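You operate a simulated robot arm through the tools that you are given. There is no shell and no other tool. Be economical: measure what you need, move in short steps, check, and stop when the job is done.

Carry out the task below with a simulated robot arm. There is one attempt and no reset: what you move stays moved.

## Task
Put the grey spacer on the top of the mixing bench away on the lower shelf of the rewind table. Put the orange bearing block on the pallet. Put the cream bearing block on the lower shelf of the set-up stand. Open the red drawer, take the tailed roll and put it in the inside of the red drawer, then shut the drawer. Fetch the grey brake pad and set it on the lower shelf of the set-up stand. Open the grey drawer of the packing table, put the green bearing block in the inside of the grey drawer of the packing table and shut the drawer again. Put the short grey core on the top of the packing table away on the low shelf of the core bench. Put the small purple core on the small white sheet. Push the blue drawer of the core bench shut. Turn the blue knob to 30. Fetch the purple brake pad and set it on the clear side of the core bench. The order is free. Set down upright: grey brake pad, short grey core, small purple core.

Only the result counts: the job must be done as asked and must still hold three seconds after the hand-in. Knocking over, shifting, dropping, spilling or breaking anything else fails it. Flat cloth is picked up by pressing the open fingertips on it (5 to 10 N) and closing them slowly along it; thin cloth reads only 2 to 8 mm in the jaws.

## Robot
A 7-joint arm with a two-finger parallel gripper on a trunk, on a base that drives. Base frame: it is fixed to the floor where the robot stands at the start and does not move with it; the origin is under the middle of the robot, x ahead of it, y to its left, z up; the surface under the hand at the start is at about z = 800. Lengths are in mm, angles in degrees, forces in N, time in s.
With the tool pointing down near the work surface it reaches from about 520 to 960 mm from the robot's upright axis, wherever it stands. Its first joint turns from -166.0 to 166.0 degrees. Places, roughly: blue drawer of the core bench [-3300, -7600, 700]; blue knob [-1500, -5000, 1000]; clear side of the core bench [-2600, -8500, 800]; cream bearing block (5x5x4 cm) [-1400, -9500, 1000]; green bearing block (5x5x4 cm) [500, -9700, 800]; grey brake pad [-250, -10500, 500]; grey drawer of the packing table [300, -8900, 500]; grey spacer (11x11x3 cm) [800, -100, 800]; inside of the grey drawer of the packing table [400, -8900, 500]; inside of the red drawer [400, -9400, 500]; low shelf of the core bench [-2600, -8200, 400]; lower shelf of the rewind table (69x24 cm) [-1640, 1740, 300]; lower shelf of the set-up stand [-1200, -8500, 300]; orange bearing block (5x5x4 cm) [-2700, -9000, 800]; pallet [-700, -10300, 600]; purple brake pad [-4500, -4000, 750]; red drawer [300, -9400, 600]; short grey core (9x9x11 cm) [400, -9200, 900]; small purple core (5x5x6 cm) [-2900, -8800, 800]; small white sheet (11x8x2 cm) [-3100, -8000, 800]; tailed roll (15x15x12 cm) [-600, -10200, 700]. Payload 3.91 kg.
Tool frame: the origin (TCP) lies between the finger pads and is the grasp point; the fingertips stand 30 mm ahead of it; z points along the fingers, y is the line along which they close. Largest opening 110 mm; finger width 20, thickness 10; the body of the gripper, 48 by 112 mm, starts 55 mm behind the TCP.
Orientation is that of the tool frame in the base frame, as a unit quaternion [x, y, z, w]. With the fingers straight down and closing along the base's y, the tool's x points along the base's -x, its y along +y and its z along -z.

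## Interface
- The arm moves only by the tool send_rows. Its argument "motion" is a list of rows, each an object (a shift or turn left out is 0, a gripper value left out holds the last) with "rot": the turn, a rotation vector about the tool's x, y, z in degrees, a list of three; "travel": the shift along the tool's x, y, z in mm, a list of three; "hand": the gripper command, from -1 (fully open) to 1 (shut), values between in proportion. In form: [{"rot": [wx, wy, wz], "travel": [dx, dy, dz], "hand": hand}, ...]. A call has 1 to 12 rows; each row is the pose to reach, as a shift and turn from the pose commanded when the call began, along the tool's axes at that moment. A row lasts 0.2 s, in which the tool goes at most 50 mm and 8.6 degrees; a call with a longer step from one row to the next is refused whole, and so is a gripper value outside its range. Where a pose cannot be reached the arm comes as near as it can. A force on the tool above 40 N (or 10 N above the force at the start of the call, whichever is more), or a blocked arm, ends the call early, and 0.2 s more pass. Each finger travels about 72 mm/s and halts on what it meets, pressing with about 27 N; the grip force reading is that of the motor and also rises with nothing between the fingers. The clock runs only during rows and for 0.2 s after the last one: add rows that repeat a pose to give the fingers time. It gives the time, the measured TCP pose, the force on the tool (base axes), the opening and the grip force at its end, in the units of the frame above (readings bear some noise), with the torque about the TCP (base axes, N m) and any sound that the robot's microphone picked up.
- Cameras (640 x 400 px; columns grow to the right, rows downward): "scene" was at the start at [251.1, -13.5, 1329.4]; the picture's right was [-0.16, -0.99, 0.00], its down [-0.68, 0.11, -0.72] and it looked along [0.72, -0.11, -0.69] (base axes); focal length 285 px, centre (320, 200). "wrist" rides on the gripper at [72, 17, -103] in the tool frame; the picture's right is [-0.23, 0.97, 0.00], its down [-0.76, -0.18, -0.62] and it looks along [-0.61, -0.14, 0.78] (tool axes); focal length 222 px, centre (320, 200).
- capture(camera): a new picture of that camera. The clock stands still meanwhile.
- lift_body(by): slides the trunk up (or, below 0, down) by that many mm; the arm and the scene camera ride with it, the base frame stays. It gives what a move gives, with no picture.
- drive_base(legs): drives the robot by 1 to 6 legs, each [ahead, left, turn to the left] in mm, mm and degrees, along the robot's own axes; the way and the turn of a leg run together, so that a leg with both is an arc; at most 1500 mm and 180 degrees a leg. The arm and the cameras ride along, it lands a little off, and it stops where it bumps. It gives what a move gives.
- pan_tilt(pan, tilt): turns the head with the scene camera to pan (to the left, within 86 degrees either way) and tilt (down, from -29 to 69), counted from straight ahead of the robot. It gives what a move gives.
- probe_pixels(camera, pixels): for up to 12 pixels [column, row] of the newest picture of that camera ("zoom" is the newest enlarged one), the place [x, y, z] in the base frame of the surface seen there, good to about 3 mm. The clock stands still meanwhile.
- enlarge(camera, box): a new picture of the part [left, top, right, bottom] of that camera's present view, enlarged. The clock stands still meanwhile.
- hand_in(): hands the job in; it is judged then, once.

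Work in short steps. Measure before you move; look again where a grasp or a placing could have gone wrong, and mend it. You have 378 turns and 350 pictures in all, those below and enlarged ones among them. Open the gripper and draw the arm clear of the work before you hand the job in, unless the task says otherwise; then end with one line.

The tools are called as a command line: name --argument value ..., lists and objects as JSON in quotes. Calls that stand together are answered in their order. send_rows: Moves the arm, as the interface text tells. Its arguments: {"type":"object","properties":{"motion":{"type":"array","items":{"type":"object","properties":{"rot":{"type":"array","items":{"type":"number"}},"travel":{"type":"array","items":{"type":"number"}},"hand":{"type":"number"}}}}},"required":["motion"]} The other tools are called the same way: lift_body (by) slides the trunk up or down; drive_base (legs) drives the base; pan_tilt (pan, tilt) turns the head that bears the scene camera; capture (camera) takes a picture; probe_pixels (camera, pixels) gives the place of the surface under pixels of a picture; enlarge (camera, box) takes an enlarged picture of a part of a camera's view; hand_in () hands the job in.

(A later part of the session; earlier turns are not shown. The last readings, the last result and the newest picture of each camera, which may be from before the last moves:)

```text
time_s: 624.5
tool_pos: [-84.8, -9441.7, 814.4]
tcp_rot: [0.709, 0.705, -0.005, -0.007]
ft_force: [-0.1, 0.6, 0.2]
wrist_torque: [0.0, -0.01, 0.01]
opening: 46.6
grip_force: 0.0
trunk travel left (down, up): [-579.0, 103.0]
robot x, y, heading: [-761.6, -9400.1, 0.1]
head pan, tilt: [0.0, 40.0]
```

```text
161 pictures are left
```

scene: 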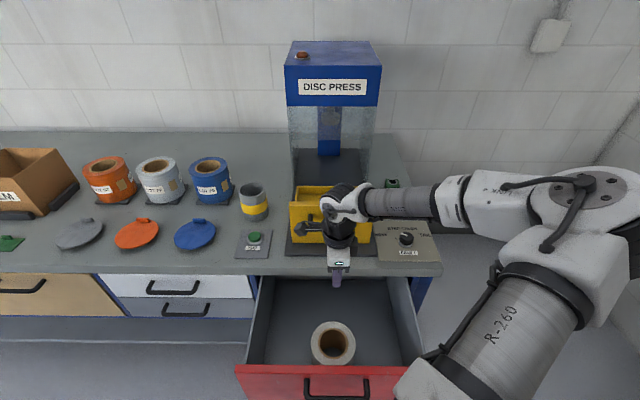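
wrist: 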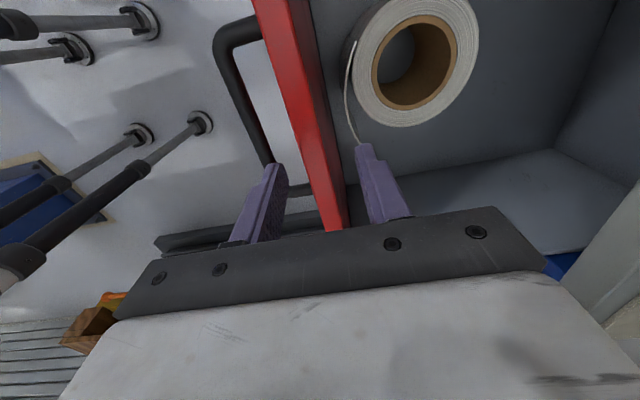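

probe_pixels --camera "wrist" --pixels '[[232, 80], [245, 115], [258, 150], [300, 60], [290, 190], [318, 130]]'

```text
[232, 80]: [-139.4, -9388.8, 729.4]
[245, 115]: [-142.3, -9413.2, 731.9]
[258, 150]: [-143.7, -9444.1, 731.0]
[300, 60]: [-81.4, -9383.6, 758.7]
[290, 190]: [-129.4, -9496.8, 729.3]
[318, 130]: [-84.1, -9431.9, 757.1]
```

Bar at x≈−142, z 731. Move over it, narrow the hand, descend and grip.

send_rows --motion '[{"travel": [5, -29, 0], "hand": 0.4}, {"travel": [11, -58, 0]}, {"travel": [11, -58, 0]}, {"travel": [11, -58, 20]}, {"travel": [11, -58, 42]}, {"travel": [11, -58, 58]}, {"travel": [11, -58, 63]}, {"travel": [11, -58, 63], "hand": 0.7}, {"travel": [11, -58, 63], "hand": 1}, {"travel": [11, -58, 63], "hand": 1}]'

capture --camera "wrist"

```text
time_s: 626.7
tool_pos: [-143.0, -9429.2, 752.6]
tcp_rot: [0.709, 0.706, -0.006, -0.007]
ft_force: [1.6, -0.3, -0.9]
wrist_torque: [-0.25, -0.02, -0.29]
opening: 13.5
grip_force: 44.9
trunk travel left (down, up): [-579.0, 103.0]
robot x, y, heading: [-761.4, -9399.6, -0.1]
head pan, tilt: [0.0, 40.0]
```

```text
160 pictures are left
```

wrist: 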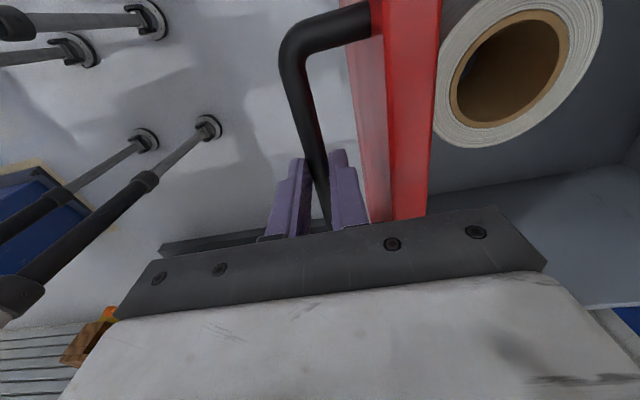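

Gripped. Push in gently, 16 mm per row.

send_rows --motion '[{"travel": [0, 5, 0]}, {"travel": [0, 15, 0]}, {"travel": [0, 28, 0]}, {"travel": [0, 43, 0]}, {"travel": [0, 58, 0]}, {"travel": [0, 73, 0]}, {"travel": [0, 88, 0]}, {"travel": [0, 103, 0]}, {"travel": [0, 118, 0]}, {"travel": [0, 130, 0]}, {"travel": [0, 138, 0]}, {"travel": [0, 142, 0]}]'

send_rows --motion '[{"travel": [0, 5, 0]}, {"travel": [0, 15, 0]}, {"travel": [0, 28, 0]}, {"travel": [0, 43, 0]}, {"travel": [0, 58, 0]}, {"travel": [0, 73, 0]}, {"travel": [0, 88, 0]}, {"travel": [0, 98, 0]}, {"travel": [0, 106, 0]}, {"travel": [0, 112, 0]}]'

capture --camera "scene"

```text
time_s: 629.3
tool_pos: [-2.1, -9430.5, 753.0]
tcp_rot: [0.708, 0.706, -0.005, -0.006]
ft_force: [-0.9, 7.3, 28.5]
wrist_torque: [0.18, 0.06, -0.39]
opening: 13.5
grip_force: 45.0
trunk travel left (down, up): [-579.0, 103.0]
robot x, y, heading: [-764.9, -9398.7, -0.1]
head pan, tilt: [0.0, 40.0]
```

```text
time_s: 631.5
tool_pos: [109.9, -9430.6, 752.3]
tcp_rot: [0.709, 0.705, -0.005, -0.005]
ft_force: [-1.8, 9.1, 32.4]
wrist_torque: [-0.17, 0.04, -0.31]
opening: 14.0
grip_force: 44.8
trunk travel left (down, up): [-579.0, 103.0]
robot x, y, heading: [-763.3, -9400.5, -0.4]
head pan, tilt: [0.0, 40.0]
```

```text
159 pictures are left
```

scene: 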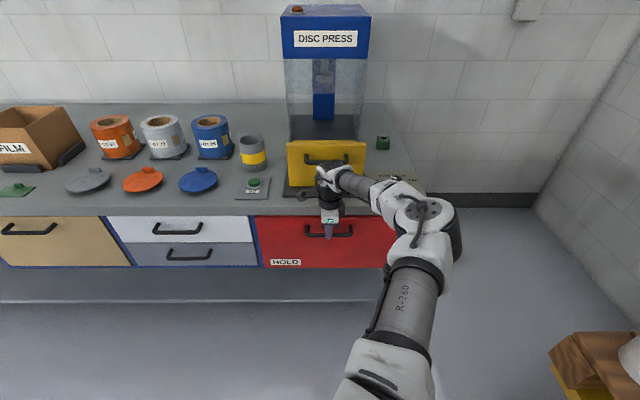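

10 mm remain. Ease the vertical load and push the rest.

send_rows --motion '[{"travel": [0, 0, -1.5]}, {"travel": [0, 4, -1.5]}, {"travel": [0, 8, -1.5]}, {"travel": [0, 11, -1.5]}, {"travel": [0, 13, -1.5]}, {"travel": [0, 15, -1.5]}]'

enlarge --camera "scene" --box '[180, 190, 440, 290]'

```text
time_s: 632.9
tool_pos: [123.5, -9431.0, 752.4]
tcp_rot: [0.708, 0.706, -0.006, -0.008]
ft_force: [-12.9, 11.3, 24.7]
wrist_torque: [1.08, 0.3, -0.43]
opening: 13.8
grip_force: 44.8
trunk travel left (down, up): [-579.0, 103.0]
robot x, y, heading: [-763.9, -9396.6, -0.4]
head pan, tilt: [0.0, 40.0]
```

```text
2.46 times, centred on (310, 240) of scene
```

zoom: 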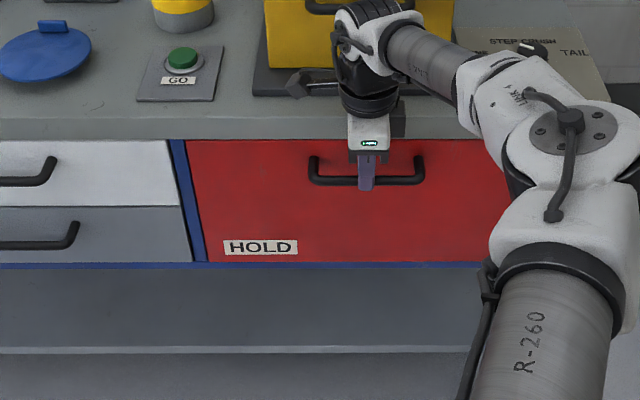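

Shut. Open the fingers and rise.

send_rows --motion '[{"hand": 0.7}, {"travel": [0, -2, 0], "hand": 0.45}, {"travel": [0, -2, 0], "hand": 0.45}, {"travel": [0, -2, -30]}, {"travel": [0, -2, -70]}, {"travel": [0, -2, -115]}, {"travel": [0, -2, -160]}, {"travel": [0, -30, -190]}, {"travel": [0, -70, -200]}, {"travel": [0, -70, -200]}]'

capture --camera "scene"

```text
time_s: 635.1
tool_pos: [58.2, -9430.6, 950.4]
tcp_rot: [0.709, 0.705, -0.006, -0.007]
ft_force: [0.2, 0.3, -0.5]
wrist_torque: [0.05, 0.0, 0.0]
opening: 30.2
grip_force: 0.0
trunk travel left (down, up): [-579.0, 103.0]
robot x, y, heading: [-755.5, -9397.2, -0.1]
head pan, tilt: [0.0, 40.0]
```

```text
157 pictures are left
```

scene: 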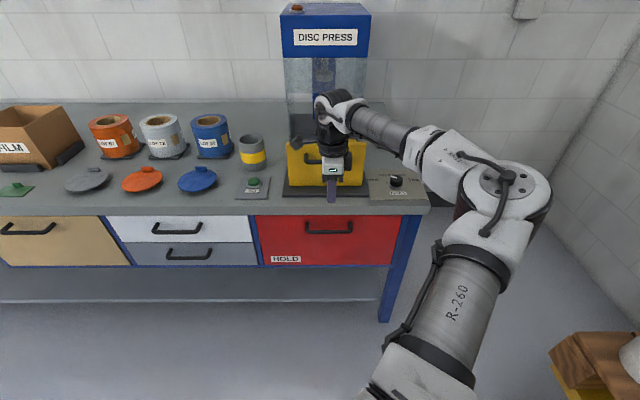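

Red drawer shut with the roll inside. Next the grey drawer (bar x≈118, z≈604, y≈−8947). I pull the hand in first.

send_rows --motion '[{"travel": [0, -45, 0]}, {"travel": [0, -90, 0]}, {"travel": [0, -135, 0]}, {"travel": [0, -165, 0]}, {"travel": [0, -165, 0]}]'

drive_base --legs '[[180, 0, 0], [0, 480, 0]]'

pan_tilt --pan 0 --tilt 45

capture --camera "scene"

```text
time_s: 636.3
tool_pos: [-106.9, -9428.2, 954.6]
tcp_rot: [0.709, 0.705, -0.007, -0.008]
ft_force: [-0.8, 0.0, -0.6]
wrist_torque: [-0.03, 0.02, 0.0]
opening: 30.2
grip_force: 0.1
trunk travel left (down, up): [-579.0, 103.0]
robot x, y, heading: [-760.1, -9396.9, -0.4]
head pan, tilt: [0.0, 40.0]
```

```text
time_s: 641.6
tool_pos: [73.2, -8958.1, 954.0]
tcp_rot: [0.709, 0.705, -0.006, -0.007]
ft_force: [-0.1, -0.8, -0.3]
wrist_torque: [0.01, 0.01, 0.01]
opening: 30.2
grip_force: 0.1
trunk travel left (down, up): [-579.0, 103.0]
robot x, y, heading: [-581.2, -8930.2, -0.2]
head pan, tilt: [0.0, 40.0]
```

```text
time_s: 642.2
tool_pos: [72.1, -8957.6, 955.3]
tcp_rot: [0.709, 0.705, -0.006, -0.008]
ft_force: [0.2, 0.3, -0.1]
wrist_torque: [-0.02, 0.01, 0.0]
opening: 30.2
grip_force: 0.0
trunk travel left (down, up): [-579.0, 103.0]
robot x, y, heading: [-584.8, -8930.7, -0.8]
head pan, tilt: [0.0, 45.0]
```

```text
156 pictures are left
```

scene: 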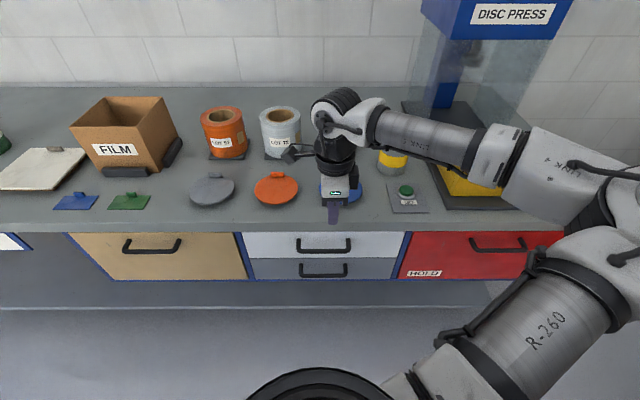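

Probe both handles precisely.

enlarge --camera "scene" --box '[230, 220, 420, 300]'

probe_pixels --camera "scene" --pixels '[[324, 276], [310, 276], [338, 276], [300, 272], [347, 271], [324, 252], [324, 267], [324, 262], [270, 270], [380, 270]]'

```text
3.37 times, centred on (325, 260) of scene
```

zoom: 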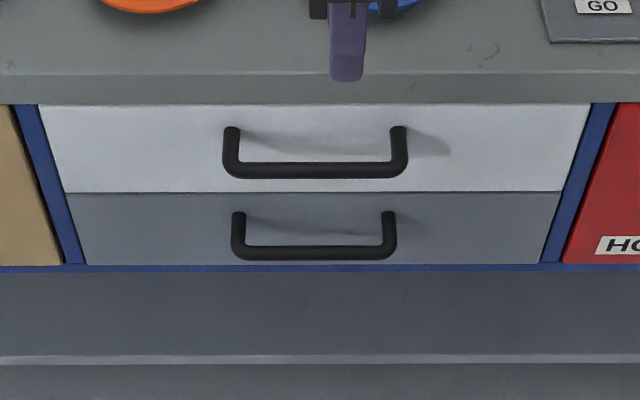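

```text
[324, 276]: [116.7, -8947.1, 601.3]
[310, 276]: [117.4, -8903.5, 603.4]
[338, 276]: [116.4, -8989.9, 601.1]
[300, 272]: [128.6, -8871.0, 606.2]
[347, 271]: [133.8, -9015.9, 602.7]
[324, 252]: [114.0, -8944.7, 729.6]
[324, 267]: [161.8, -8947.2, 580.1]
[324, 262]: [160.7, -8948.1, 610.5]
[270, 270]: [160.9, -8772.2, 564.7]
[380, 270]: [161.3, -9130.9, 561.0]
```

Bar: x≈118, z≈602, y≈−8946. I tilt the tool 45° about its x (so the fingers close across the bar) while still high.

send_rows --motion '[{"travel": [0, -10, 0], "rot": [-7.5, 0, 0]}, {"travel": [0, -20, 0], "rot": [-15, 0, 0]}, {"travel": [0, -20, 0], "rot": [-22.5, 0, 0]}, {"travel": [0, -20, 0], "rot": [-30, 0, 0]}, {"travel": [0, -20, 0], "rot": [-37.5, 0, 0]}, {"travel": [0, -20, 0], "rot": [-45, 0, 0]}, {"travel": [0, -20, 0], "rot": [-45, 0, 0]}]'

capture --camera "scene"

```text
time_s: 643.8
tool_pos: [67.7, -8960.4, 956.9]
tcp_rot: [0.657, 0.655, 0.265, 0.265]
ft_force: [0.0, 0.4, -0.9]
wrist_torque: [-0.04, 0.02, 0.02]
opening: 30.0
grip_force: 0.1
out of reach, approached as far as the arm can: row 6, 7
trunk travel left (down, up): [-579.0, 103.0]
robot x, y, heading: [-585.3, -8929.1, -0.2]
head pan, tilt: [0.0, 45.0]
```

```text
154 pictures are left
```

scene: 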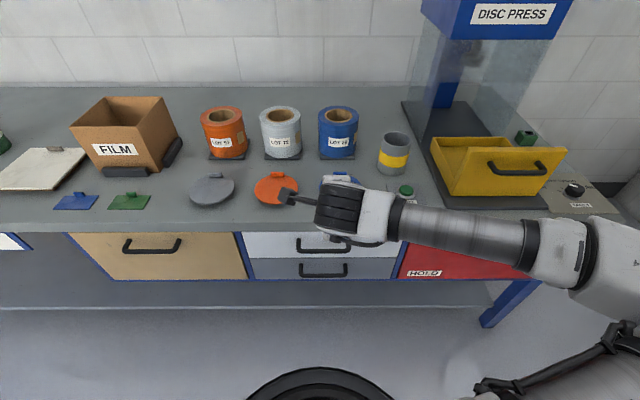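

Tilted 44°. I back the base 25 mm and lower the trunk to z≈668 in front of the drawers.

drive_base --legs '[[-25, 15, 0]]'

lift_body --by -289

capture --camera "wrist"

capture --camera "scene"

```text
time_s: 644.7
tool_pos: [41.6, -8944.1, 957.5]
tcp_rot: [0.658, 0.654, 0.264, 0.265]
ft_force: [1.0, 0.1, -0.1]
wrist_torque: [0.01, -0.02, -0.01]
opening: 30.3
grip_force: 0.2
trunk travel left (down, up): [-579.0, 103.0]
robot x, y, heading: [-608.3, -8916.2, -0.2]
head pan, tilt: [0.0, 45.0]
```

```text
time_s: 647.6
tool_pos: [42.5, -8945.5, 668.8]
tcp_rot: [0.658, 0.654, 0.263, 0.265]
ft_force: [-0.3, 0.5, -0.7]
wrist_torque: [-0.01, 0.03, 0.01]
opening: 30.3
grip_force: 0.0
trunk travel left (down, up): [-290.0, 392.0]
robot x, y, heading: [-605.4, -8914.3, 0.1]
head pan, tilt: [0.0, 45.0]
```

```text
153 pictures are left
```

wrist: 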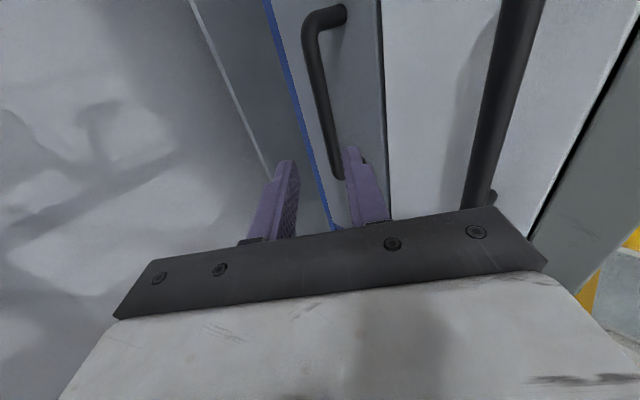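

```text
152 pictures are left
```

scene: 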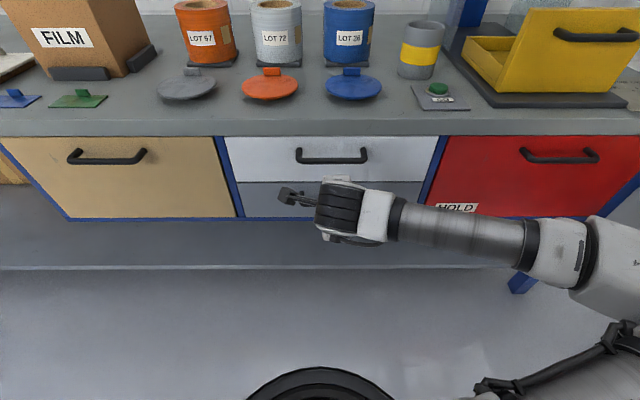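

probe_pixels --camera "wrist" --pixels '[[314, 70], [322, 105], [331, 145], [490, 100]]'

```text
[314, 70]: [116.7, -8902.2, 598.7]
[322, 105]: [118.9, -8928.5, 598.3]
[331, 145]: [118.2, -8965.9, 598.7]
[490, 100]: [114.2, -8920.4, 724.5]
```

Move in along the tool axis and close on the bar.

send_rows --motion '[{"travel": [0, 7.3, 20]}, {"travel": [0, 7.3, 45]}, {"travel": [0, 7.3, 68]}, {"travel": [0, 7.3, 84]}, {"travel": [0, 7.3, 92]}, {"travel": [0, 7.3, 92]}]'

capture --camera "wrist"

```text
time_s: 649.0
tool_pos: [112.1, -8946.0, 607.9]
tcp_rot: [0.658, 0.654, 0.264, 0.264]
ft_force: [0.2, -0.1, 0.3]
wrist_torque: [0.0, 0.02, 0.03]
opening: 30.3
grip_force: 0.0
trunk travel left (down, up): [-290.0, 392.0]
robot x, y, heading: [-612.9, -8916.1, -0.2]
head pan, tilt: [0.0, 45.0]
```

```text
151 pictures are left
```

wrist: 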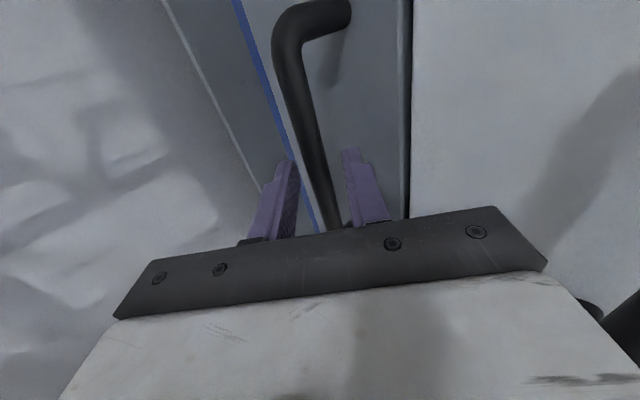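

The bar lies between the fingers. Close, then pull.

send_rows --motion '[{"hand": 0.6}, {"hand": 1}, {"hand": 1}, {"hand": 1}]'

drive_base --legs '[[-75, 0, 0]]'

capture --camera "scene"

```text
time_s: 650.0
tool_pos: [113.5, -8945.5, 605.8]
tcp_rot: [0.658, 0.654, 0.264, 0.264]
ft_force: [1.2, 0.5, 1.2]
wrist_torque: [0.13, -0.05, -0.14]
opening: 13.8
grip_force: 45.2
trunk travel left (down, up): [-290.0, 392.0]
robot x, y, heading: [-609.3, -8915.4, -0.4]
head pan, tilt: [0.0, 45.0]
```

```text
time_s: 651.0
tool_pos: [37.3, -8946.5, 607.2]
tcp_rot: [0.658, 0.654, 0.264, 0.265]
ft_force: [-0.9, -1.7, 2.5]
wrist_torque: [0.25, -0.04, 0.06]
opening: 13.7
grip_force: 44.6
trunk travel left (down, up): [-290.0, 392.0]
robot x, y, heading: [-683.2, -8916.3, -0.3]
head pan, tilt: [0.0, 45.0]
```

```text
150 pictures are left
```

scene: 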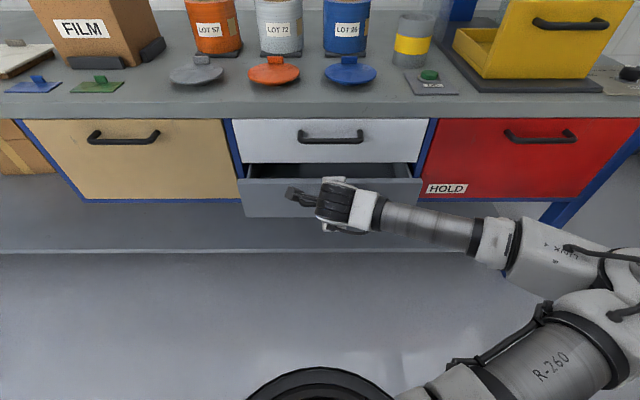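

Drawer moves. Pull another 75 mm with the arm.

send_rows --motion '[{"travel": [0, -7, -7]}, {"travel": [0, -18, -17.5]}, {"travel": [0, -29, -28]}, {"travel": [0, -40, -38.5]}, {"travel": [0, -49, -47]}, {"travel": [0, -54, -52]}, {"travel": [0, -54, -52]}]'

capture --camera "scene"

```text
time_s: 652.6
tool_pos: [-30.7, -8946.2, 606.2]
tcp_rot: [0.657, 0.654, 0.264, 0.265]
ft_force: [-1.7, 9.4, 12.3]
wrist_torque: [0.39, -0.14, 0.09]
opening: 13.7
grip_force: 45.4
out of reach, approached as far as the arm can: row 6, 7
trunk travel left (down, up): [-290.0, 392.0]
robot x, y, heading: [-679.2, -8916.7, -0.0]
head pan, tilt: [0.0, 45.0]
```

```text
149 pictures are left
```

scene: 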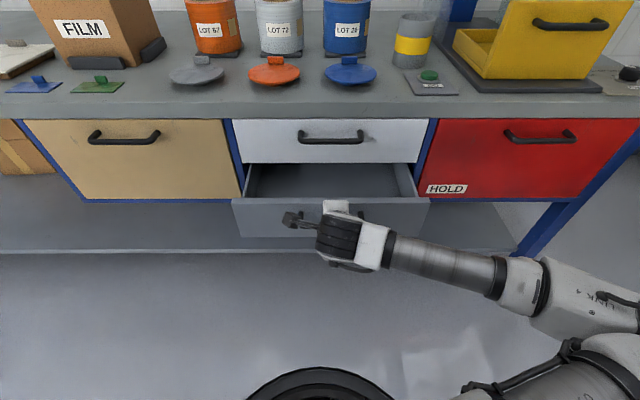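

Out 144 mm. I try a little more with the base (30 mm).

drive_base --legs '[[-32, 0, 0]]'

```text
time_s: 653.5
tool_pos: [-62.1, -8946.5, 606.3]
tcp_rot: [0.658, 0.655, 0.264, 0.263]
ft_force: [-1.0, 13.7, 14.7]
wrist_torque: [0.44, -0.17, 0.18]
opening: 13.9
grip_force: 45.3
trunk travel left (down, up): [-290.0, 392.0]
robot x, y, heading: [-710.6, -8917.3, -0.4]
head pan, tilt: [0.0, 45.0]
```

Opening now ~175 mm. I open the fingers to ~41 mm, rotate the tool back to vertical about the bar and lift off.

send_rows --motion '[{"hand": 0.6}, {"hand": 0.27}, {"hand": 0.27}, {"rot": [7.5, 0, 0]}, {"rot": [15, 0, 0]}, {"rot": [22.5, 0, 0]}, {"rot": [30, 0, 0]}, {"rot": [37.5, 0, 0]}, {"rot": [44, 0, 0]}, {"rot": [44, 0, 0]}]'

capture --camera "wrist"

```text
time_s: 655.7
tool_pos: [-61.0, -8946.8, 605.4]
tcp_rot: [0.708, 0.706, -0.001, -0.001]
ft_force: [0.1, 0.3, 0.4]
wrist_torque: [0.03, 0.0, 0.02]
opening: 39.9
grip_force: 0.1
trunk travel left (down, up): [-290.0, 392.0]
robot x, y, heading: [-715.9, -8916.6, -0.2]
head pan, tilt: [0.0, 45.0]
```

```text
148 pictures are left
```

wrist: 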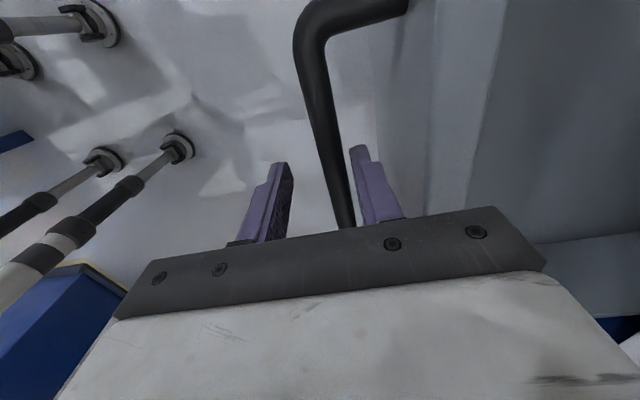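

Free of contact. Lift straight up with the trunk and look into the drawer.

lift_body --by 380

pan_tilt --pan 0 --tilt 40

capture --camera "scene"

capture --camera "wrist"

```text
time_s: 659.3
tool_pos: [-62.6, -8946.2, 985.7]
tcp_rot: [0.708, 0.706, -0.001, -0.002]
ft_force: [0.0, 1.2, -0.5]
wrist_torque: [0.02, 0.04, -0.04]
opening: 40.0
grip_force: 0.0
trunk travel left (down, up): [-670.0, 12.0]
robot x, y, heading: [-715.4, -8914.4, -0.2]
head pan, tilt: [0.0, 45.0]
```

```text
time_s: 660.0
tool_pos: [-61.9, -8945.2, 985.3]
tcp_rot: [0.708, 0.706, -0.001, -0.002]
ft_force: [-0.1, 0.0, 0.6]
wrist_torque: [0.02, 0.01, 0.01]
opening: 40.2
grip_force: 0.0
trunk travel left (down, up): [-670.0, 12.0]
robot x, y, heading: [-713.4, -8912.3, 0.2]
head pan, tilt: [0.0, 40.0]
```

```text
147 pictures are left
```

scene: 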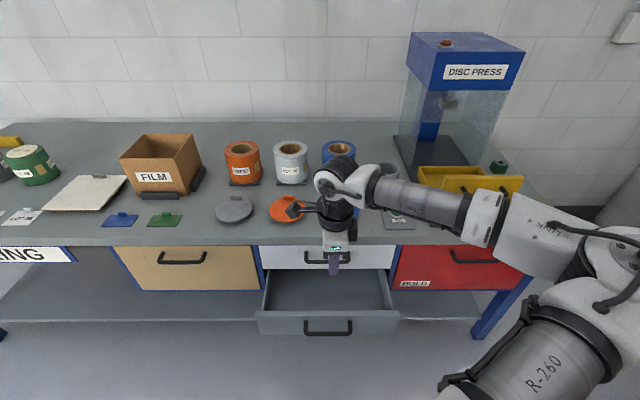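

```text
146 pictures are left
```

wrist: 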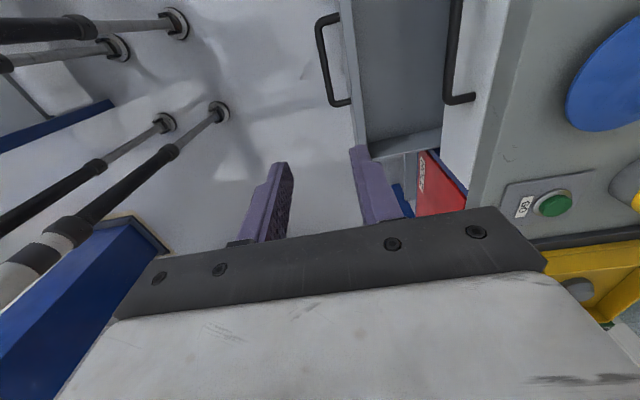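

probe_pixels --camera "scene" --pixels '[[300, 295], [290, 285], [300, 310], [300, 316], [370, 290], [272, 300], [388, 300], [330, 310], [328, 262], [400, 315]]'

probe_pixels --camera "wrist" --pixels '[[390, 60], [345, 60], [355, 90], [452, 60], [400, 100], [415, 140]]'

```text
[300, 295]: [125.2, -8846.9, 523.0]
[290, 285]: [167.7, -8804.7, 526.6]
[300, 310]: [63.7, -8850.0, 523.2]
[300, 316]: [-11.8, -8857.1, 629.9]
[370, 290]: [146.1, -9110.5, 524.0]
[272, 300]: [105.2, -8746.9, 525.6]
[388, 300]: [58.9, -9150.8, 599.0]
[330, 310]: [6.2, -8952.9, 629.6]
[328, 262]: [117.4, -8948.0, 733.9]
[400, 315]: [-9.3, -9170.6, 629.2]
```

```text
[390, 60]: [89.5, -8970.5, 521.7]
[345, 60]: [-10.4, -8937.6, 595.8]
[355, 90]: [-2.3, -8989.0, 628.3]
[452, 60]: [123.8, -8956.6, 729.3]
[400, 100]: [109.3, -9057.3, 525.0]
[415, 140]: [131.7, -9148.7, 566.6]
```

Drawer floor z 524, inside x 8…161, y −8745…−9150. Now the green block: I drive right 700 mm and forward 465 mm with the hand high.

drive_base --legs '[[0, -710, 0], [465, 0, 0]]'

pan_tilt --pan 0 --tilt 40

capture --camera "scene"

capture --camera "wrist"

```text
time_s: 668.3
tool_pos: [397.1, -9653.6, 984.4]
tcp_rot: [0.708, 0.706, -0.001, -0.001]
ft_force: [-0.2, 1.0, -0.3]
wrist_torque: [0.05, 0.01, 0.0]
opening: 40.3
grip_force: 0.0
trunk travel left (down, up): [-670.0, 12.0]
robot x, y, heading: [-258.2, -9622.8, -0.4]
head pan, tilt: [0.0, 40.0]
```

```text
time_s: 668.9
tool_pos: [397.3, -9653.4, 985.2]
tcp_rot: [0.708, 0.706, 0.0, -0.002]
ft_force: [-0.5, 0.6, -0.2]
wrist_torque: [0.02, 0.01, 0.01]
opening: 40.5
grip_force: 0.1
trunk travel left (down, up): [-670.0, 12.0]
robot x, y, heading: [-256.1, -9622.9, -0.1]
head pan, tilt: [0.0, 40.0]
```

```text
145 pictures are left
```

scene: 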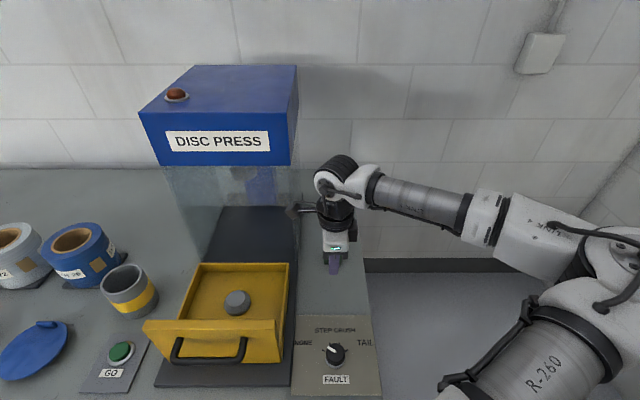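

```text
144 pictures are left
```

wrist: 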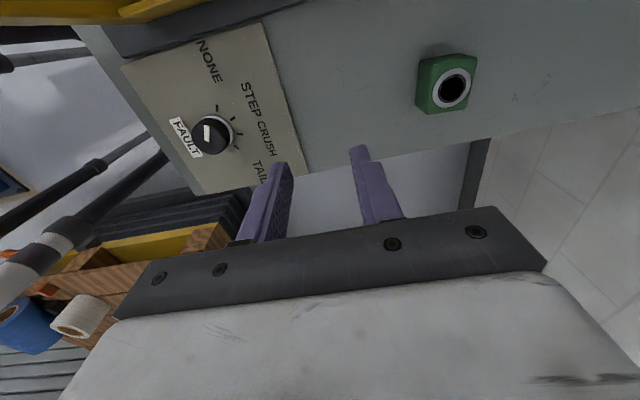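

The green block is at (445,82) in the wrist view; my wrist camera stalk is close to the press glass. I probe both.

probe_pixels --camera "wrist" --pixels '[[425, 75], [470, 68], [435, 108], [466, 103], [445, 62], [440, 95], [418, 100], [270, 40]]'

probe_pixels --camera "scene" --pixels '[[293, 130], [296, 170], [297, 230], [296, 250], [285, 340], [370, 300], [365, 260], [338, 350], [300, 210]]'

```text
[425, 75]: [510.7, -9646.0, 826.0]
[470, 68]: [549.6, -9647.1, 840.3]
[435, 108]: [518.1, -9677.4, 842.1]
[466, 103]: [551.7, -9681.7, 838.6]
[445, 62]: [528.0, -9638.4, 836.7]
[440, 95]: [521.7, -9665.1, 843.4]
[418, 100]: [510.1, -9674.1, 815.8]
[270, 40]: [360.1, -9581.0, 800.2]
```

```text
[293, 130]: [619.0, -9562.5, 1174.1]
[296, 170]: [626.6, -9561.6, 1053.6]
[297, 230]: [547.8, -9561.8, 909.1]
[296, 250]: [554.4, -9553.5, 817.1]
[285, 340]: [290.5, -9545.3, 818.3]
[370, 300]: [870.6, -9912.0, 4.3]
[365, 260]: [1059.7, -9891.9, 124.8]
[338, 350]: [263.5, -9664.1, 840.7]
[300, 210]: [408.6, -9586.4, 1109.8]
```

The press wall is at y≈−9562. I yaw the tool −90° so the camera stalk points back, retreating slightly while turning.

send_rows --motion '[{"travel": [-3, -8, 0], "rot": [0, 0, -8.2], "hand": 0}, {"travel": [-6, -16, 0], "rot": [0, 0, -16.4], "hand": -0.2}, {"travel": [-8, -24, 0], "rot": [0, 0, -24.6]}, {"travel": [-8, -30, 0], "rot": [0, 0, -32.8]}, {"travel": [-8, -30, 0], "rot": [0, 0, -41]}, {"travel": [-8, -30, 0], "rot": [0, 0, -49.2]}, {"travel": [-8, -30, 0], "rot": [0, 0, -57.4]}, {"travel": [-8, -30, 0], "rot": [0, 0, -65.6]}, {"travel": [-8, -30, 0], "rot": [0, 0, -73.8]}, {"travel": [-8, -30, 0], "rot": [0, 0, -82]}, {"travel": [-8, -30, 0], "rot": [0, 0, -90]}, {"travel": [-8, -30, 0], "rot": [0, 0, -90]}]'

capture --camera "wrist"

```text
time_s: 671.5
tool_pos: [366.7, -9661.1, 986.3]
tcp_rot: [0.0, 1.0, 0.0, -0.002]
ft_force: [1.1, 0.4, -0.4]
wrist_torque: [-0.02, -0.03, -0.01]
opening: 65.8
grip_force: 0.1
trunk travel left (down, up): [-670.0, 12.0]
robot x, y, heading: [-254.8, -9621.3, 0.1]
head pan, tilt: [0.0, 40.0]
```

```text
143 pictures are left
```

wrist: 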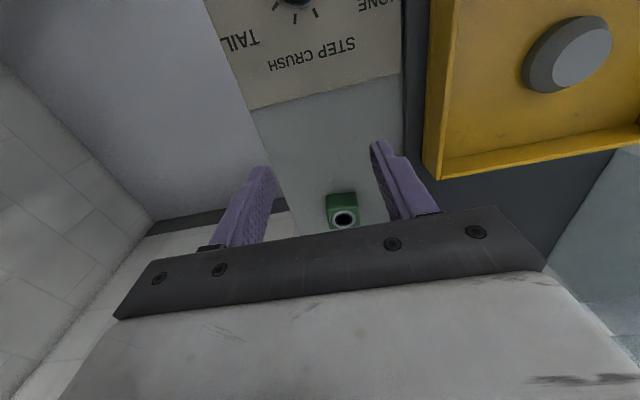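

Move forward over the block.

send_rows --motion '[{"travel": [-40, 0, 0]}, {"travel": [-80, 0, 0]}, {"travel": [-120, 0, 10]}, {"travel": [-160, 0, 30]}, {"travel": [-163, 0, 55]}, {"travel": [-163, 0, 55]}]'

capture --camera "wrist"

capture --camera "scene"

```text
time_s: 672.9
tool_pos: [529.3, -9661.3, 929.8]
tcp_rot: [0.0, 1.0, 0.001, -0.001]
ft_force: [-0.9, -0.6, 0.0]
wrist_torque: [0.02, -0.02, -0.02]
opening: 66.0
grip_force: 0.1
trunk travel left (down, up): [-670.0, 12.0]
robot x, y, heading: [-259.7, -9623.0, -0.2]
head pan, tilt: [0.0, 40.0]
```

```text
142 pictures are left
```

wrist: 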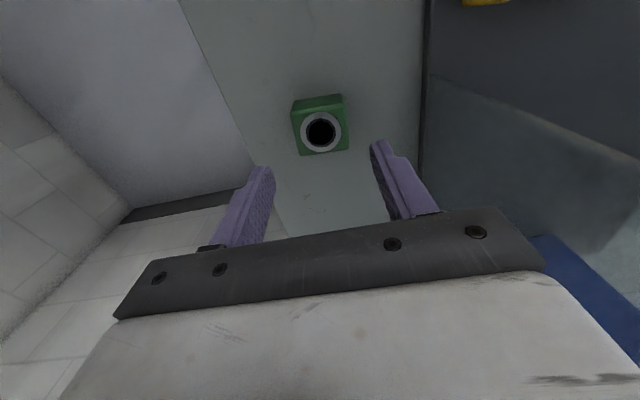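

```text
141 pictures are left
```

scene: 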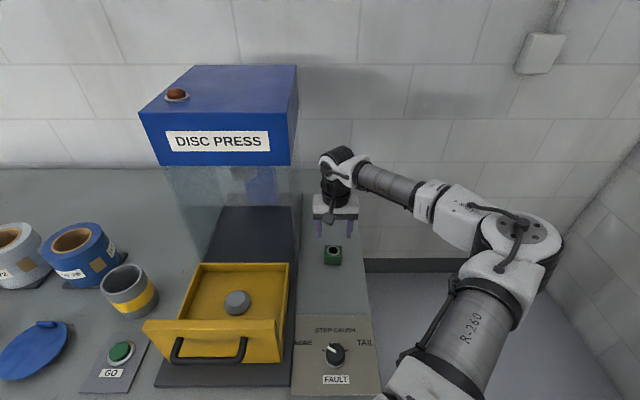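

probe_pixels --camera "wrist" --pixels '[[295, 122], [345, 116], [301, 152], [347, 147], [320, 112], [322, 152]]'

enlarge --camera "wrist" --box '[280, 85, 360, 165]'

```text
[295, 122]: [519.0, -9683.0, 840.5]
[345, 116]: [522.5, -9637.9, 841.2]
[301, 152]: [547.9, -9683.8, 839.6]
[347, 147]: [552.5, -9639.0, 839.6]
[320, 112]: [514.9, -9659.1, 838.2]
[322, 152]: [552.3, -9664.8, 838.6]
```

```text
5.00 times, centred on (320, 125) of wrist
```

zoom: 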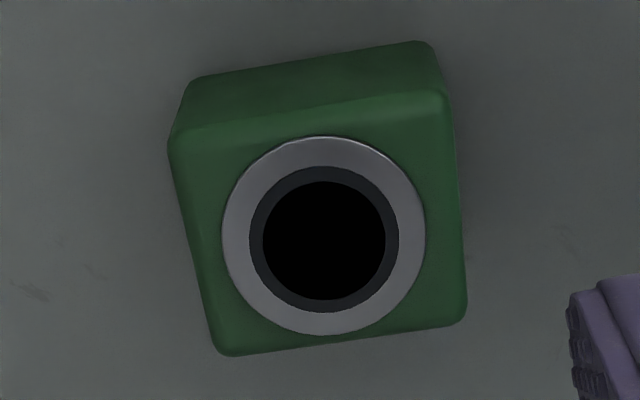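

Centre (534,−9661). Descend and close.

send_rows --motion '[{"travel": [-5, 0, 30]}, {"travel": [-5, 0, 60]}, {"travel": [-5, 0, 82]}, {"travel": [-5, 0, 92]}, {"travel": [-5, 0, 92]}, {"travel": [-5, 0, 92], "hand": 0.2}, {"travel": [-5, 0, 92], "hand": 1}, {"travel": [-5, 0, 92], "hand": 1}, {"travel": [-5, 0, 92], "hand": 1}]'

send_rows --motion '[{"travel": [0, 0, -35]}, {"travel": [0, 0, -75]}, {"travel": [0, 0, -120]}, {"travel": [0, 0, -165]}, {"travel": [0, 0, -190]}, {"travel": [0, 0, -190]}]'

capture --camera "wrist"

```text
time_s: 674.9
tool_pos: [534.6, -9659.2, 838.6]
tcp_rot: [0.001, 1.0, 0.0, -0.001]
ft_force: [-0.4, -1.6, -0.6]
wrist_torque: [-0.14, -0.1, 0.0]
opening: 50.8
grip_force: 27.1
trunk travel left (down, up): [-670.0, 12.0]
robot x, y, heading: [-251.3, -9621.6, -0.3]
head pan, tilt: [0.0, 40.0]
```

```text
time_s: 676.3
tool_pos: [535.7, -9663.0, 1027.7]
tcp_rot: [0.001, 1.0, 0.002, -0.003]
ft_force: [-0.4, 1.3, -4.3]
wrist_torque: [0.01, -0.04, 0.02]
opening: 50.8
grip_force: 27.0
trunk travel left (down, up): [-670.0, 12.0]
robot x, y, heading: [-256.2, -9620.2, 0.0]
head pan, tilt: [0.0, 40.0]
```

```text
139 pictures are left
```

wrist: 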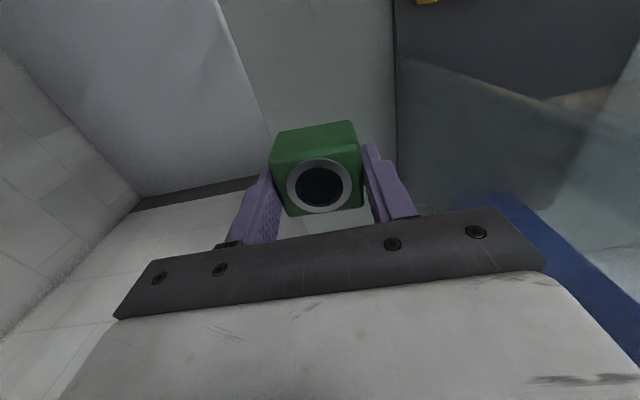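

Held. Pull the hand back, then drive to the open grey drawer.

send_rows --motion '[{"travel": [45, 0, 0]}, {"travel": [90, 0, 0]}, {"travel": [135, 0, 0]}, {"travel": [155, 0, 0]}, {"travel": [155, 0, 0]}]'

drive_base --legs '[[-375, 0, 0], [0, 580, 0]]'

pan_tilt --pan 0 --tilt 45

capture --camera "scene"

```text
time_s: 677.5
tool_pos: [381.1, -9660.9, 1028.5]
tcp_rot: [0.001, 1.0, 0.0, -0.002]
ft_force: [0.1, 0.0, -3.7]
wrist_torque: [-0.02, -0.04, 0.0]
opening: 50.7
grip_force: 27.1
trunk travel left (down, up): [-670.0, 12.0]
robot x, y, heading: [-254.9, -9619.2, -0.1]
head pan, tilt: [0.0, 40.0]
```

```text
time_s: 684.4
tool_pos: [6.6, -9085.7, 1027.9]
tcp_rot: [0.001, 1.0, 0.001, -0.002]
ft_force: [0.6, -0.4, -4.8]
wrist_torque: [0.02, 0.02, -0.01]
opening: 50.5
grip_force: 27.1
trunk travel left (down, up): [-670.0, 12.0]
robot x, y, heading: [-632.4, -9043.8, -0.2]
head pan, tilt: [0.0, 40.0]
```

```text
time_s: 685.1
tool_pos: [8.4, -9085.7, 1027.8]
tcp_rot: [0.001, 1.0, 0.001, -0.002]
ft_force: [-1.1, 0.5, -3.5]
wrist_torque: [-0.01, 0.02, 0.02]
opening: 50.5
grip_force: 27.4
trunk travel left (down, up): [-670.0, 12.0]
robot x, y, heading: [-633.0, -9045.9, -0.3]
head pan, tilt: [0.0, 45.0]
```

```text
138 pictures are left
```

scene: 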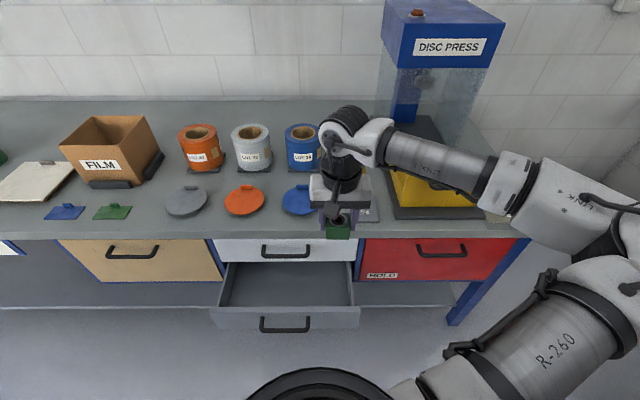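

Move over (72,−9078) and descend to z≈700, then check.

send_rows --motion '[{"travel": [-32, 4, 30]}, {"travel": [-62, 8, 65]}, {"travel": [-64, 8, 110]}, {"travel": [-64, 8, 155]}, {"travel": [-64, 8, 200]}, {"travel": [-64, 8, 245]}, {"travel": [-64, 8, 290]}, {"travel": [-64, 8, 330]}, {"travel": [-64, 8, 330]}]'

capture --camera "scene"

capture --camera "wrist"

```text
time_s: 687.1
tool_pos: [71.5, -9075.8, 698.5]
tcp_rot: [0.002, 1.0, 0.0, -0.001]
ft_force: [-1.3, -0.8, -3.7]
wrist_torque: [0.02, -0.03, 0.01]
opening: 50.7
grip_force: 27.0
trunk travel left (down, up): [-670.0, 12.0]
robot x, y, heading: [-627.5, -9046.2, -0.3]
head pan, tilt: [0.0, 45.0]
```

```text
137 pictures are left
```

scene: 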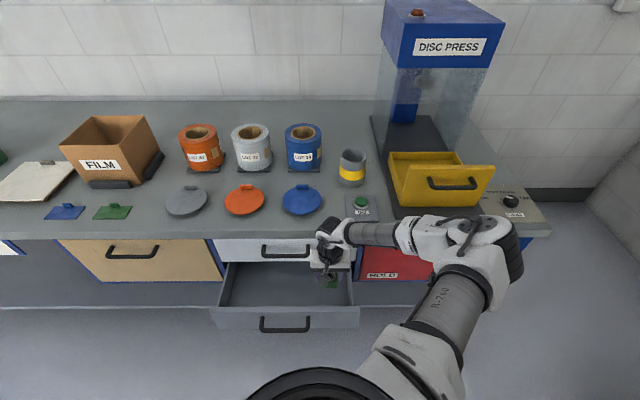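

```text
136 pictures are left
```

wrist: 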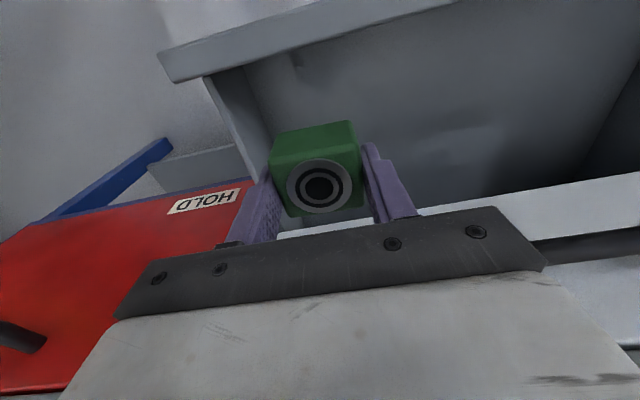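

The camera stalk would pass close over the drawer's front wall, so I go 28 mm further in (x≈100) and lower to the bottom.

send_rows --motion '[{"travel": [-28, 0, 0]}, {"travel": [-28, 0, 35]}, {"travel": [-28, 0, 70]}, {"travel": [-28, 0, 100]}, {"travel": [-28, 0, 122]}, {"travel": [-28, 0, 132]}, {"travel": [-28, 0, 136]}, {"travel": [-28, 0, 138.5]}, {"travel": [-28, 0, 141]}]'

capture --camera "wrist"

```text
time_s: 689.1
tool_pos: [98.5, -9077.0, 559.4]
tcp_rot: [0.002, 1.0, 0.003, 0.0]
ft_force: [1.0, -0.8, 25.8]
wrist_torque: [-0.17, -0.05, -0.39]
opening: 49.7
grip_force: 27.2
trunk travel left (down, up): [-670.0, 12.0]
robot x, y, heading: [-633.5, -9043.2, -0.3]
head pan, tilt: [0.0, 45.0]
```

```text
135 pictures are left
```

wrist: 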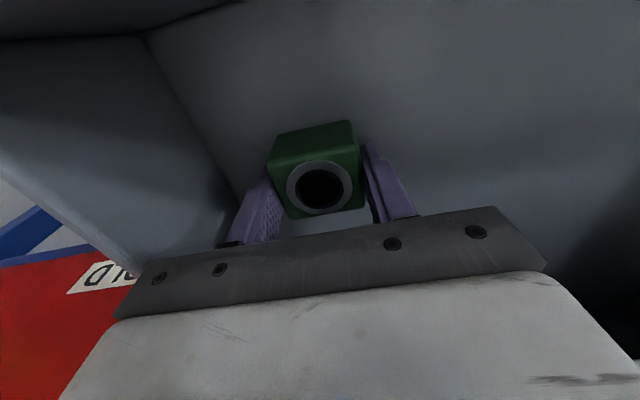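

Bottomed (25.8 N). Ease 2 mm, open, and rise.

send_rows --motion '[{"travel": [0, 0, -2.5]}, {"travel": [0, 0, -2.5], "hand": 0.4}, {"travel": [0, 0, -2.5], "hand": -0.1}, {"travel": [0, 0, -2.5], "hand": -0.1}, {"travel": [0, 0, -30]}, {"travel": [0, 0, -70]}, {"travel": [0, 0, -110]}, {"travel": [20, 0, -150]}, {"travel": [40, 0, -190]}, {"travel": [60, 0, -230]}, {"travel": [70, 0, -275]}, {"travel": [70, 0, -275]}]'

capture --camera "wrist"

```text
time_s: 691.7
tool_pos: [30.6, -9075.4, 832.3]
tcp_rot: [0.001, 1.0, 0.002, -0.002]
ft_force: [-0.4, 0.3, 0.1]
wrist_torque: [-0.03, 0.0, -0.01]
opening: 60.1
grip_force: 0.1
trunk travel left (down, up): [-670.0, 12.0]
robot x, y, heading: [-631.1, -9046.0, -0.3]
head pan, tilt: [0.0, 45.0]
```

```text
134 pictures are left
```

wrist: 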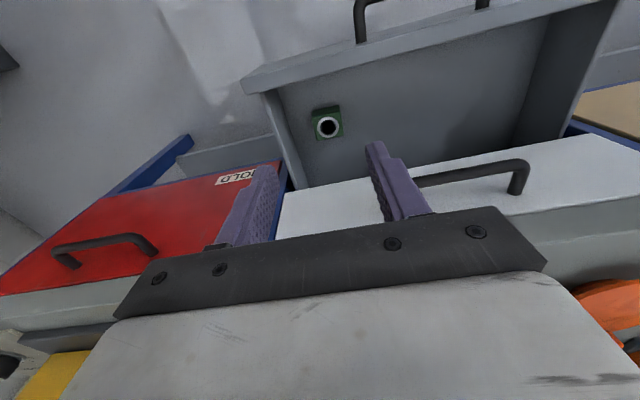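

The green block sits in the drawer. I back off to (−748,−9120) to push the drawer shut.

drive_base --legs '[[0, -78, 0], [-112, 0, 0]]'

send_rows --motion '[{"travel": [0, 10, 0], "rot": [0, -7.5, 0], "hand": 0.5}, {"travel": [0, 20, 0], "rot": [0, -15, 0], "hand": 1}, {"travel": [0, 30, 0], "rot": [0, -22.5, 0]}, {"travel": [0, 40, 0], "rot": [0, -30, 0]}, {"travel": [0, 50, 0], "rot": [0, -37.5, 0]}, {"travel": [0, 60, 0], "rot": [0, -45, 0]}, {"travel": [0, 70, 0], "rot": [0, -52.5, 0]}, {"travel": [0, 75, 0], "rot": [0, -60, 0]}, {"travel": [0, 75, 0], "rot": [0, -60, 0]}]'

```text
time_s: 693.8
tool_pos: [-81.7, -9151.7, 833.7]
tcp_rot: [0.001, 1.0, 0.001, -0.001]
ft_force: [0.0, 1.6, 0.2]
wrist_torque: [0.04, 0.01, 0.03]
opening: 60.6
grip_force: 0.1
trunk travel left (down, up): [-670.0, 12.0]
robot x, y, heading: [-743.6, -9125.0, -0.1]
head pan, tilt: [0.0, 45.0]
```

```text
time_s: 695.8
tool_pos: [-73.4, -9020.3, 874.7]
tcp_rot: [0.004, 0.867, -0.002, 0.498]
ft_force: [0.1, -0.7, -0.8]
wrist_torque: [0.01, 0.0, 0.02]
opening: 0.0
grip_force: 27.3
out of reach, approached as far as the arm can: row 6, 7, 8, 9
trunk travel left (down, up): [-670.0, 12.0]
robot x, y, heading: [-740.7, -9122.7, -0.1]
head pan, tilt: [0.0, 45.0]
```

Shift right 45 mm and lower the trunk to bring the fingertips to z≈597.

send_rows --motion '[{"travel": [0, -25, 0]}, {"travel": [0, -50, 0]}, {"travel": [0, -50, 0]}]'

lift_body --by -262

capture --camera "scene"

capture --camera "wrist"

```text
time_s: 696.6
tool_pos: [-70.6, -9030.8, 895.7]
tcp_rot: [0.003, 0.868, -0.002, 0.497]
ft_force: [-0.3, 0.1, 0.0]
wrist_torque: [-0.02, 0.0, -0.01]
opening: 0.0
grip_force: 27.1
out of reach, approached as far as the arm can: row 1, 2, 3
trunk travel left (down, up): [-670.0, 12.0]
robot x, y, heading: [-742.9, -9124.0, -0.2]
head pan, tilt: [0.0, 45.0]
```

```text
time_s: 699.3
tool_pos: [-70.6, -9029.7, 633.2]
tcp_rot: [0.003, 0.868, -0.002, 0.497]
ft_force: [0.1, -0.2, 0.1]
wrist_torque: [0.0, 0.02, 0.02]
opening: 0.1
grip_force: 27.0
trunk travel left (down, up): [-408.0, 274.0]
robot x, y, heading: [-742.1, -9124.3, -0.0]
head pan, tilt: [0.0, 45.0]
```

```text
133 pictures are left
```

scene: 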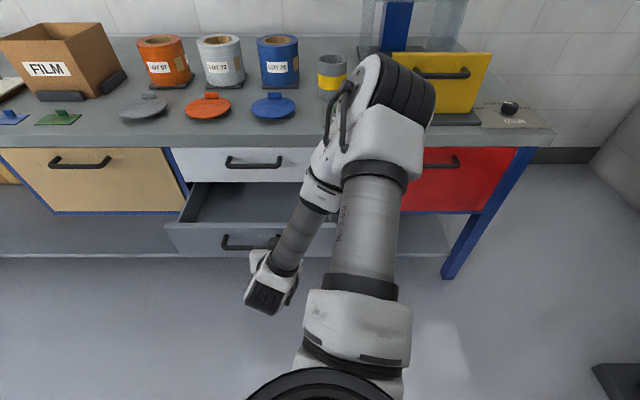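

```text
132 pictures are left
```

wrist: 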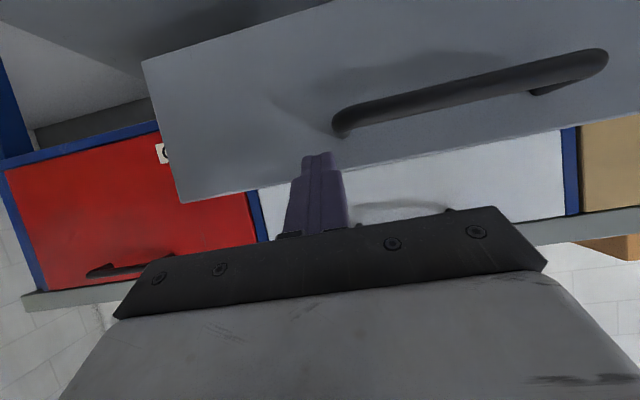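

The elbow now stands up toward the table. I check where it is before pushing.

probe_pixels --camera "scene" --pixels '[[400, 85], [425, 95], [370, 70], [345, 120], [390, 140], [300, 230], [265, 290], [375, 230]]'

```text
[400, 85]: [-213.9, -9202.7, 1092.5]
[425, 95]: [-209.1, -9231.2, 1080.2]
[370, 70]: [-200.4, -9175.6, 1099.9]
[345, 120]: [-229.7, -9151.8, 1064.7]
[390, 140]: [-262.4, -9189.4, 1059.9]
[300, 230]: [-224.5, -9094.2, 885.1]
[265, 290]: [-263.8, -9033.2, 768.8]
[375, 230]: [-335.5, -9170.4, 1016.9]
```

Elbow is clear (x −210). I shift the base 35 mm right and lower 15 mm.

drive_base --legs '[[0, -35, 0]]'

lift_body --by -15

send_rows --motion '[{"travel": [-10, 0, 17]}, {"travel": [-18, 0, 31]}, {"travel": [-26, 0, 45]}, {"travel": [-34, 0, 59]}, {"travel": [-42, 0, 73]}, {"travel": [-50, 0, 87]}, {"travel": [-58, 0, 101]}, {"travel": [-66, 0, 115]}, {"travel": [-74, 0, 129]}, {"travel": [-82, 0, 143]}, {"travel": [-88, 0, 153]}, {"travel": [-90, 0, 156]}]'

capture --camera "scene"

```text
time_s: 700.2
tool_pos: [-71.7, -9066.1, 633.8]
tcp_rot: [0.002, 0.868, -0.001, 0.497]
ft_force: [-0.2, 0.1, 1.2]
wrist_torque: [0.0, 0.01, -0.01]
opening: 0.1
grip_force: 27.4
trunk travel left (down, up): [-408.0, 274.0]
robot x, y, heading: [-741.4, -9155.4, -0.0]
head pan, tilt: [0.0, 45.0]
```

```text
time_s: 700.9
tool_pos: [-70.9, -9066.6, 618.2]
tcp_rot: [0.002, 0.868, -0.001, 0.497]
ft_force: [0.0, -0.2, -0.5]
wrist_torque: [0.02, 0.0, -0.01]
opening: 0.0
grip_force: 27.6
trunk travel left (down, up): [-393.0, 289.0]
robot x, y, heading: [-743.9, -9157.2, -0.3]
head pan, tilt: [0.0, 45.0]
```

```text
time_s: 703.5
tool_pos: [108.7, -9067.7, 616.6]
tcp_rot: [0.003, 0.868, -0.002, 0.497]
ft_force: [-1.5, -1.1, -0.6]
wrist_torque: [-0.02, 0.07, -0.05]
opening: 0.0
grip_force: 27.3
trunk travel left (down, up): [-393.0, 289.0]
robot x, y, heading: [-740.7, -9156.0, -0.2]
head pan, tilt: [0.0, 45.0]
```

```text
131 pictures are left
```

scene: 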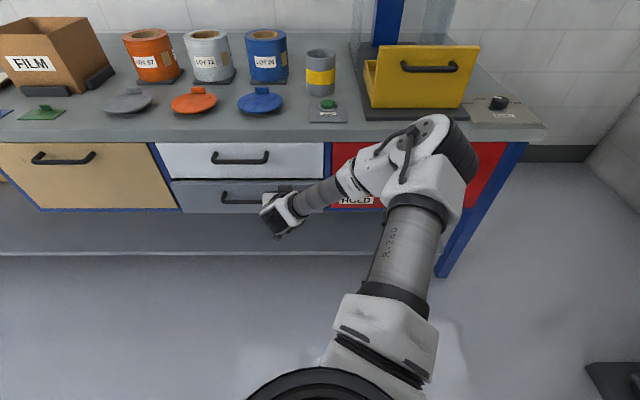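

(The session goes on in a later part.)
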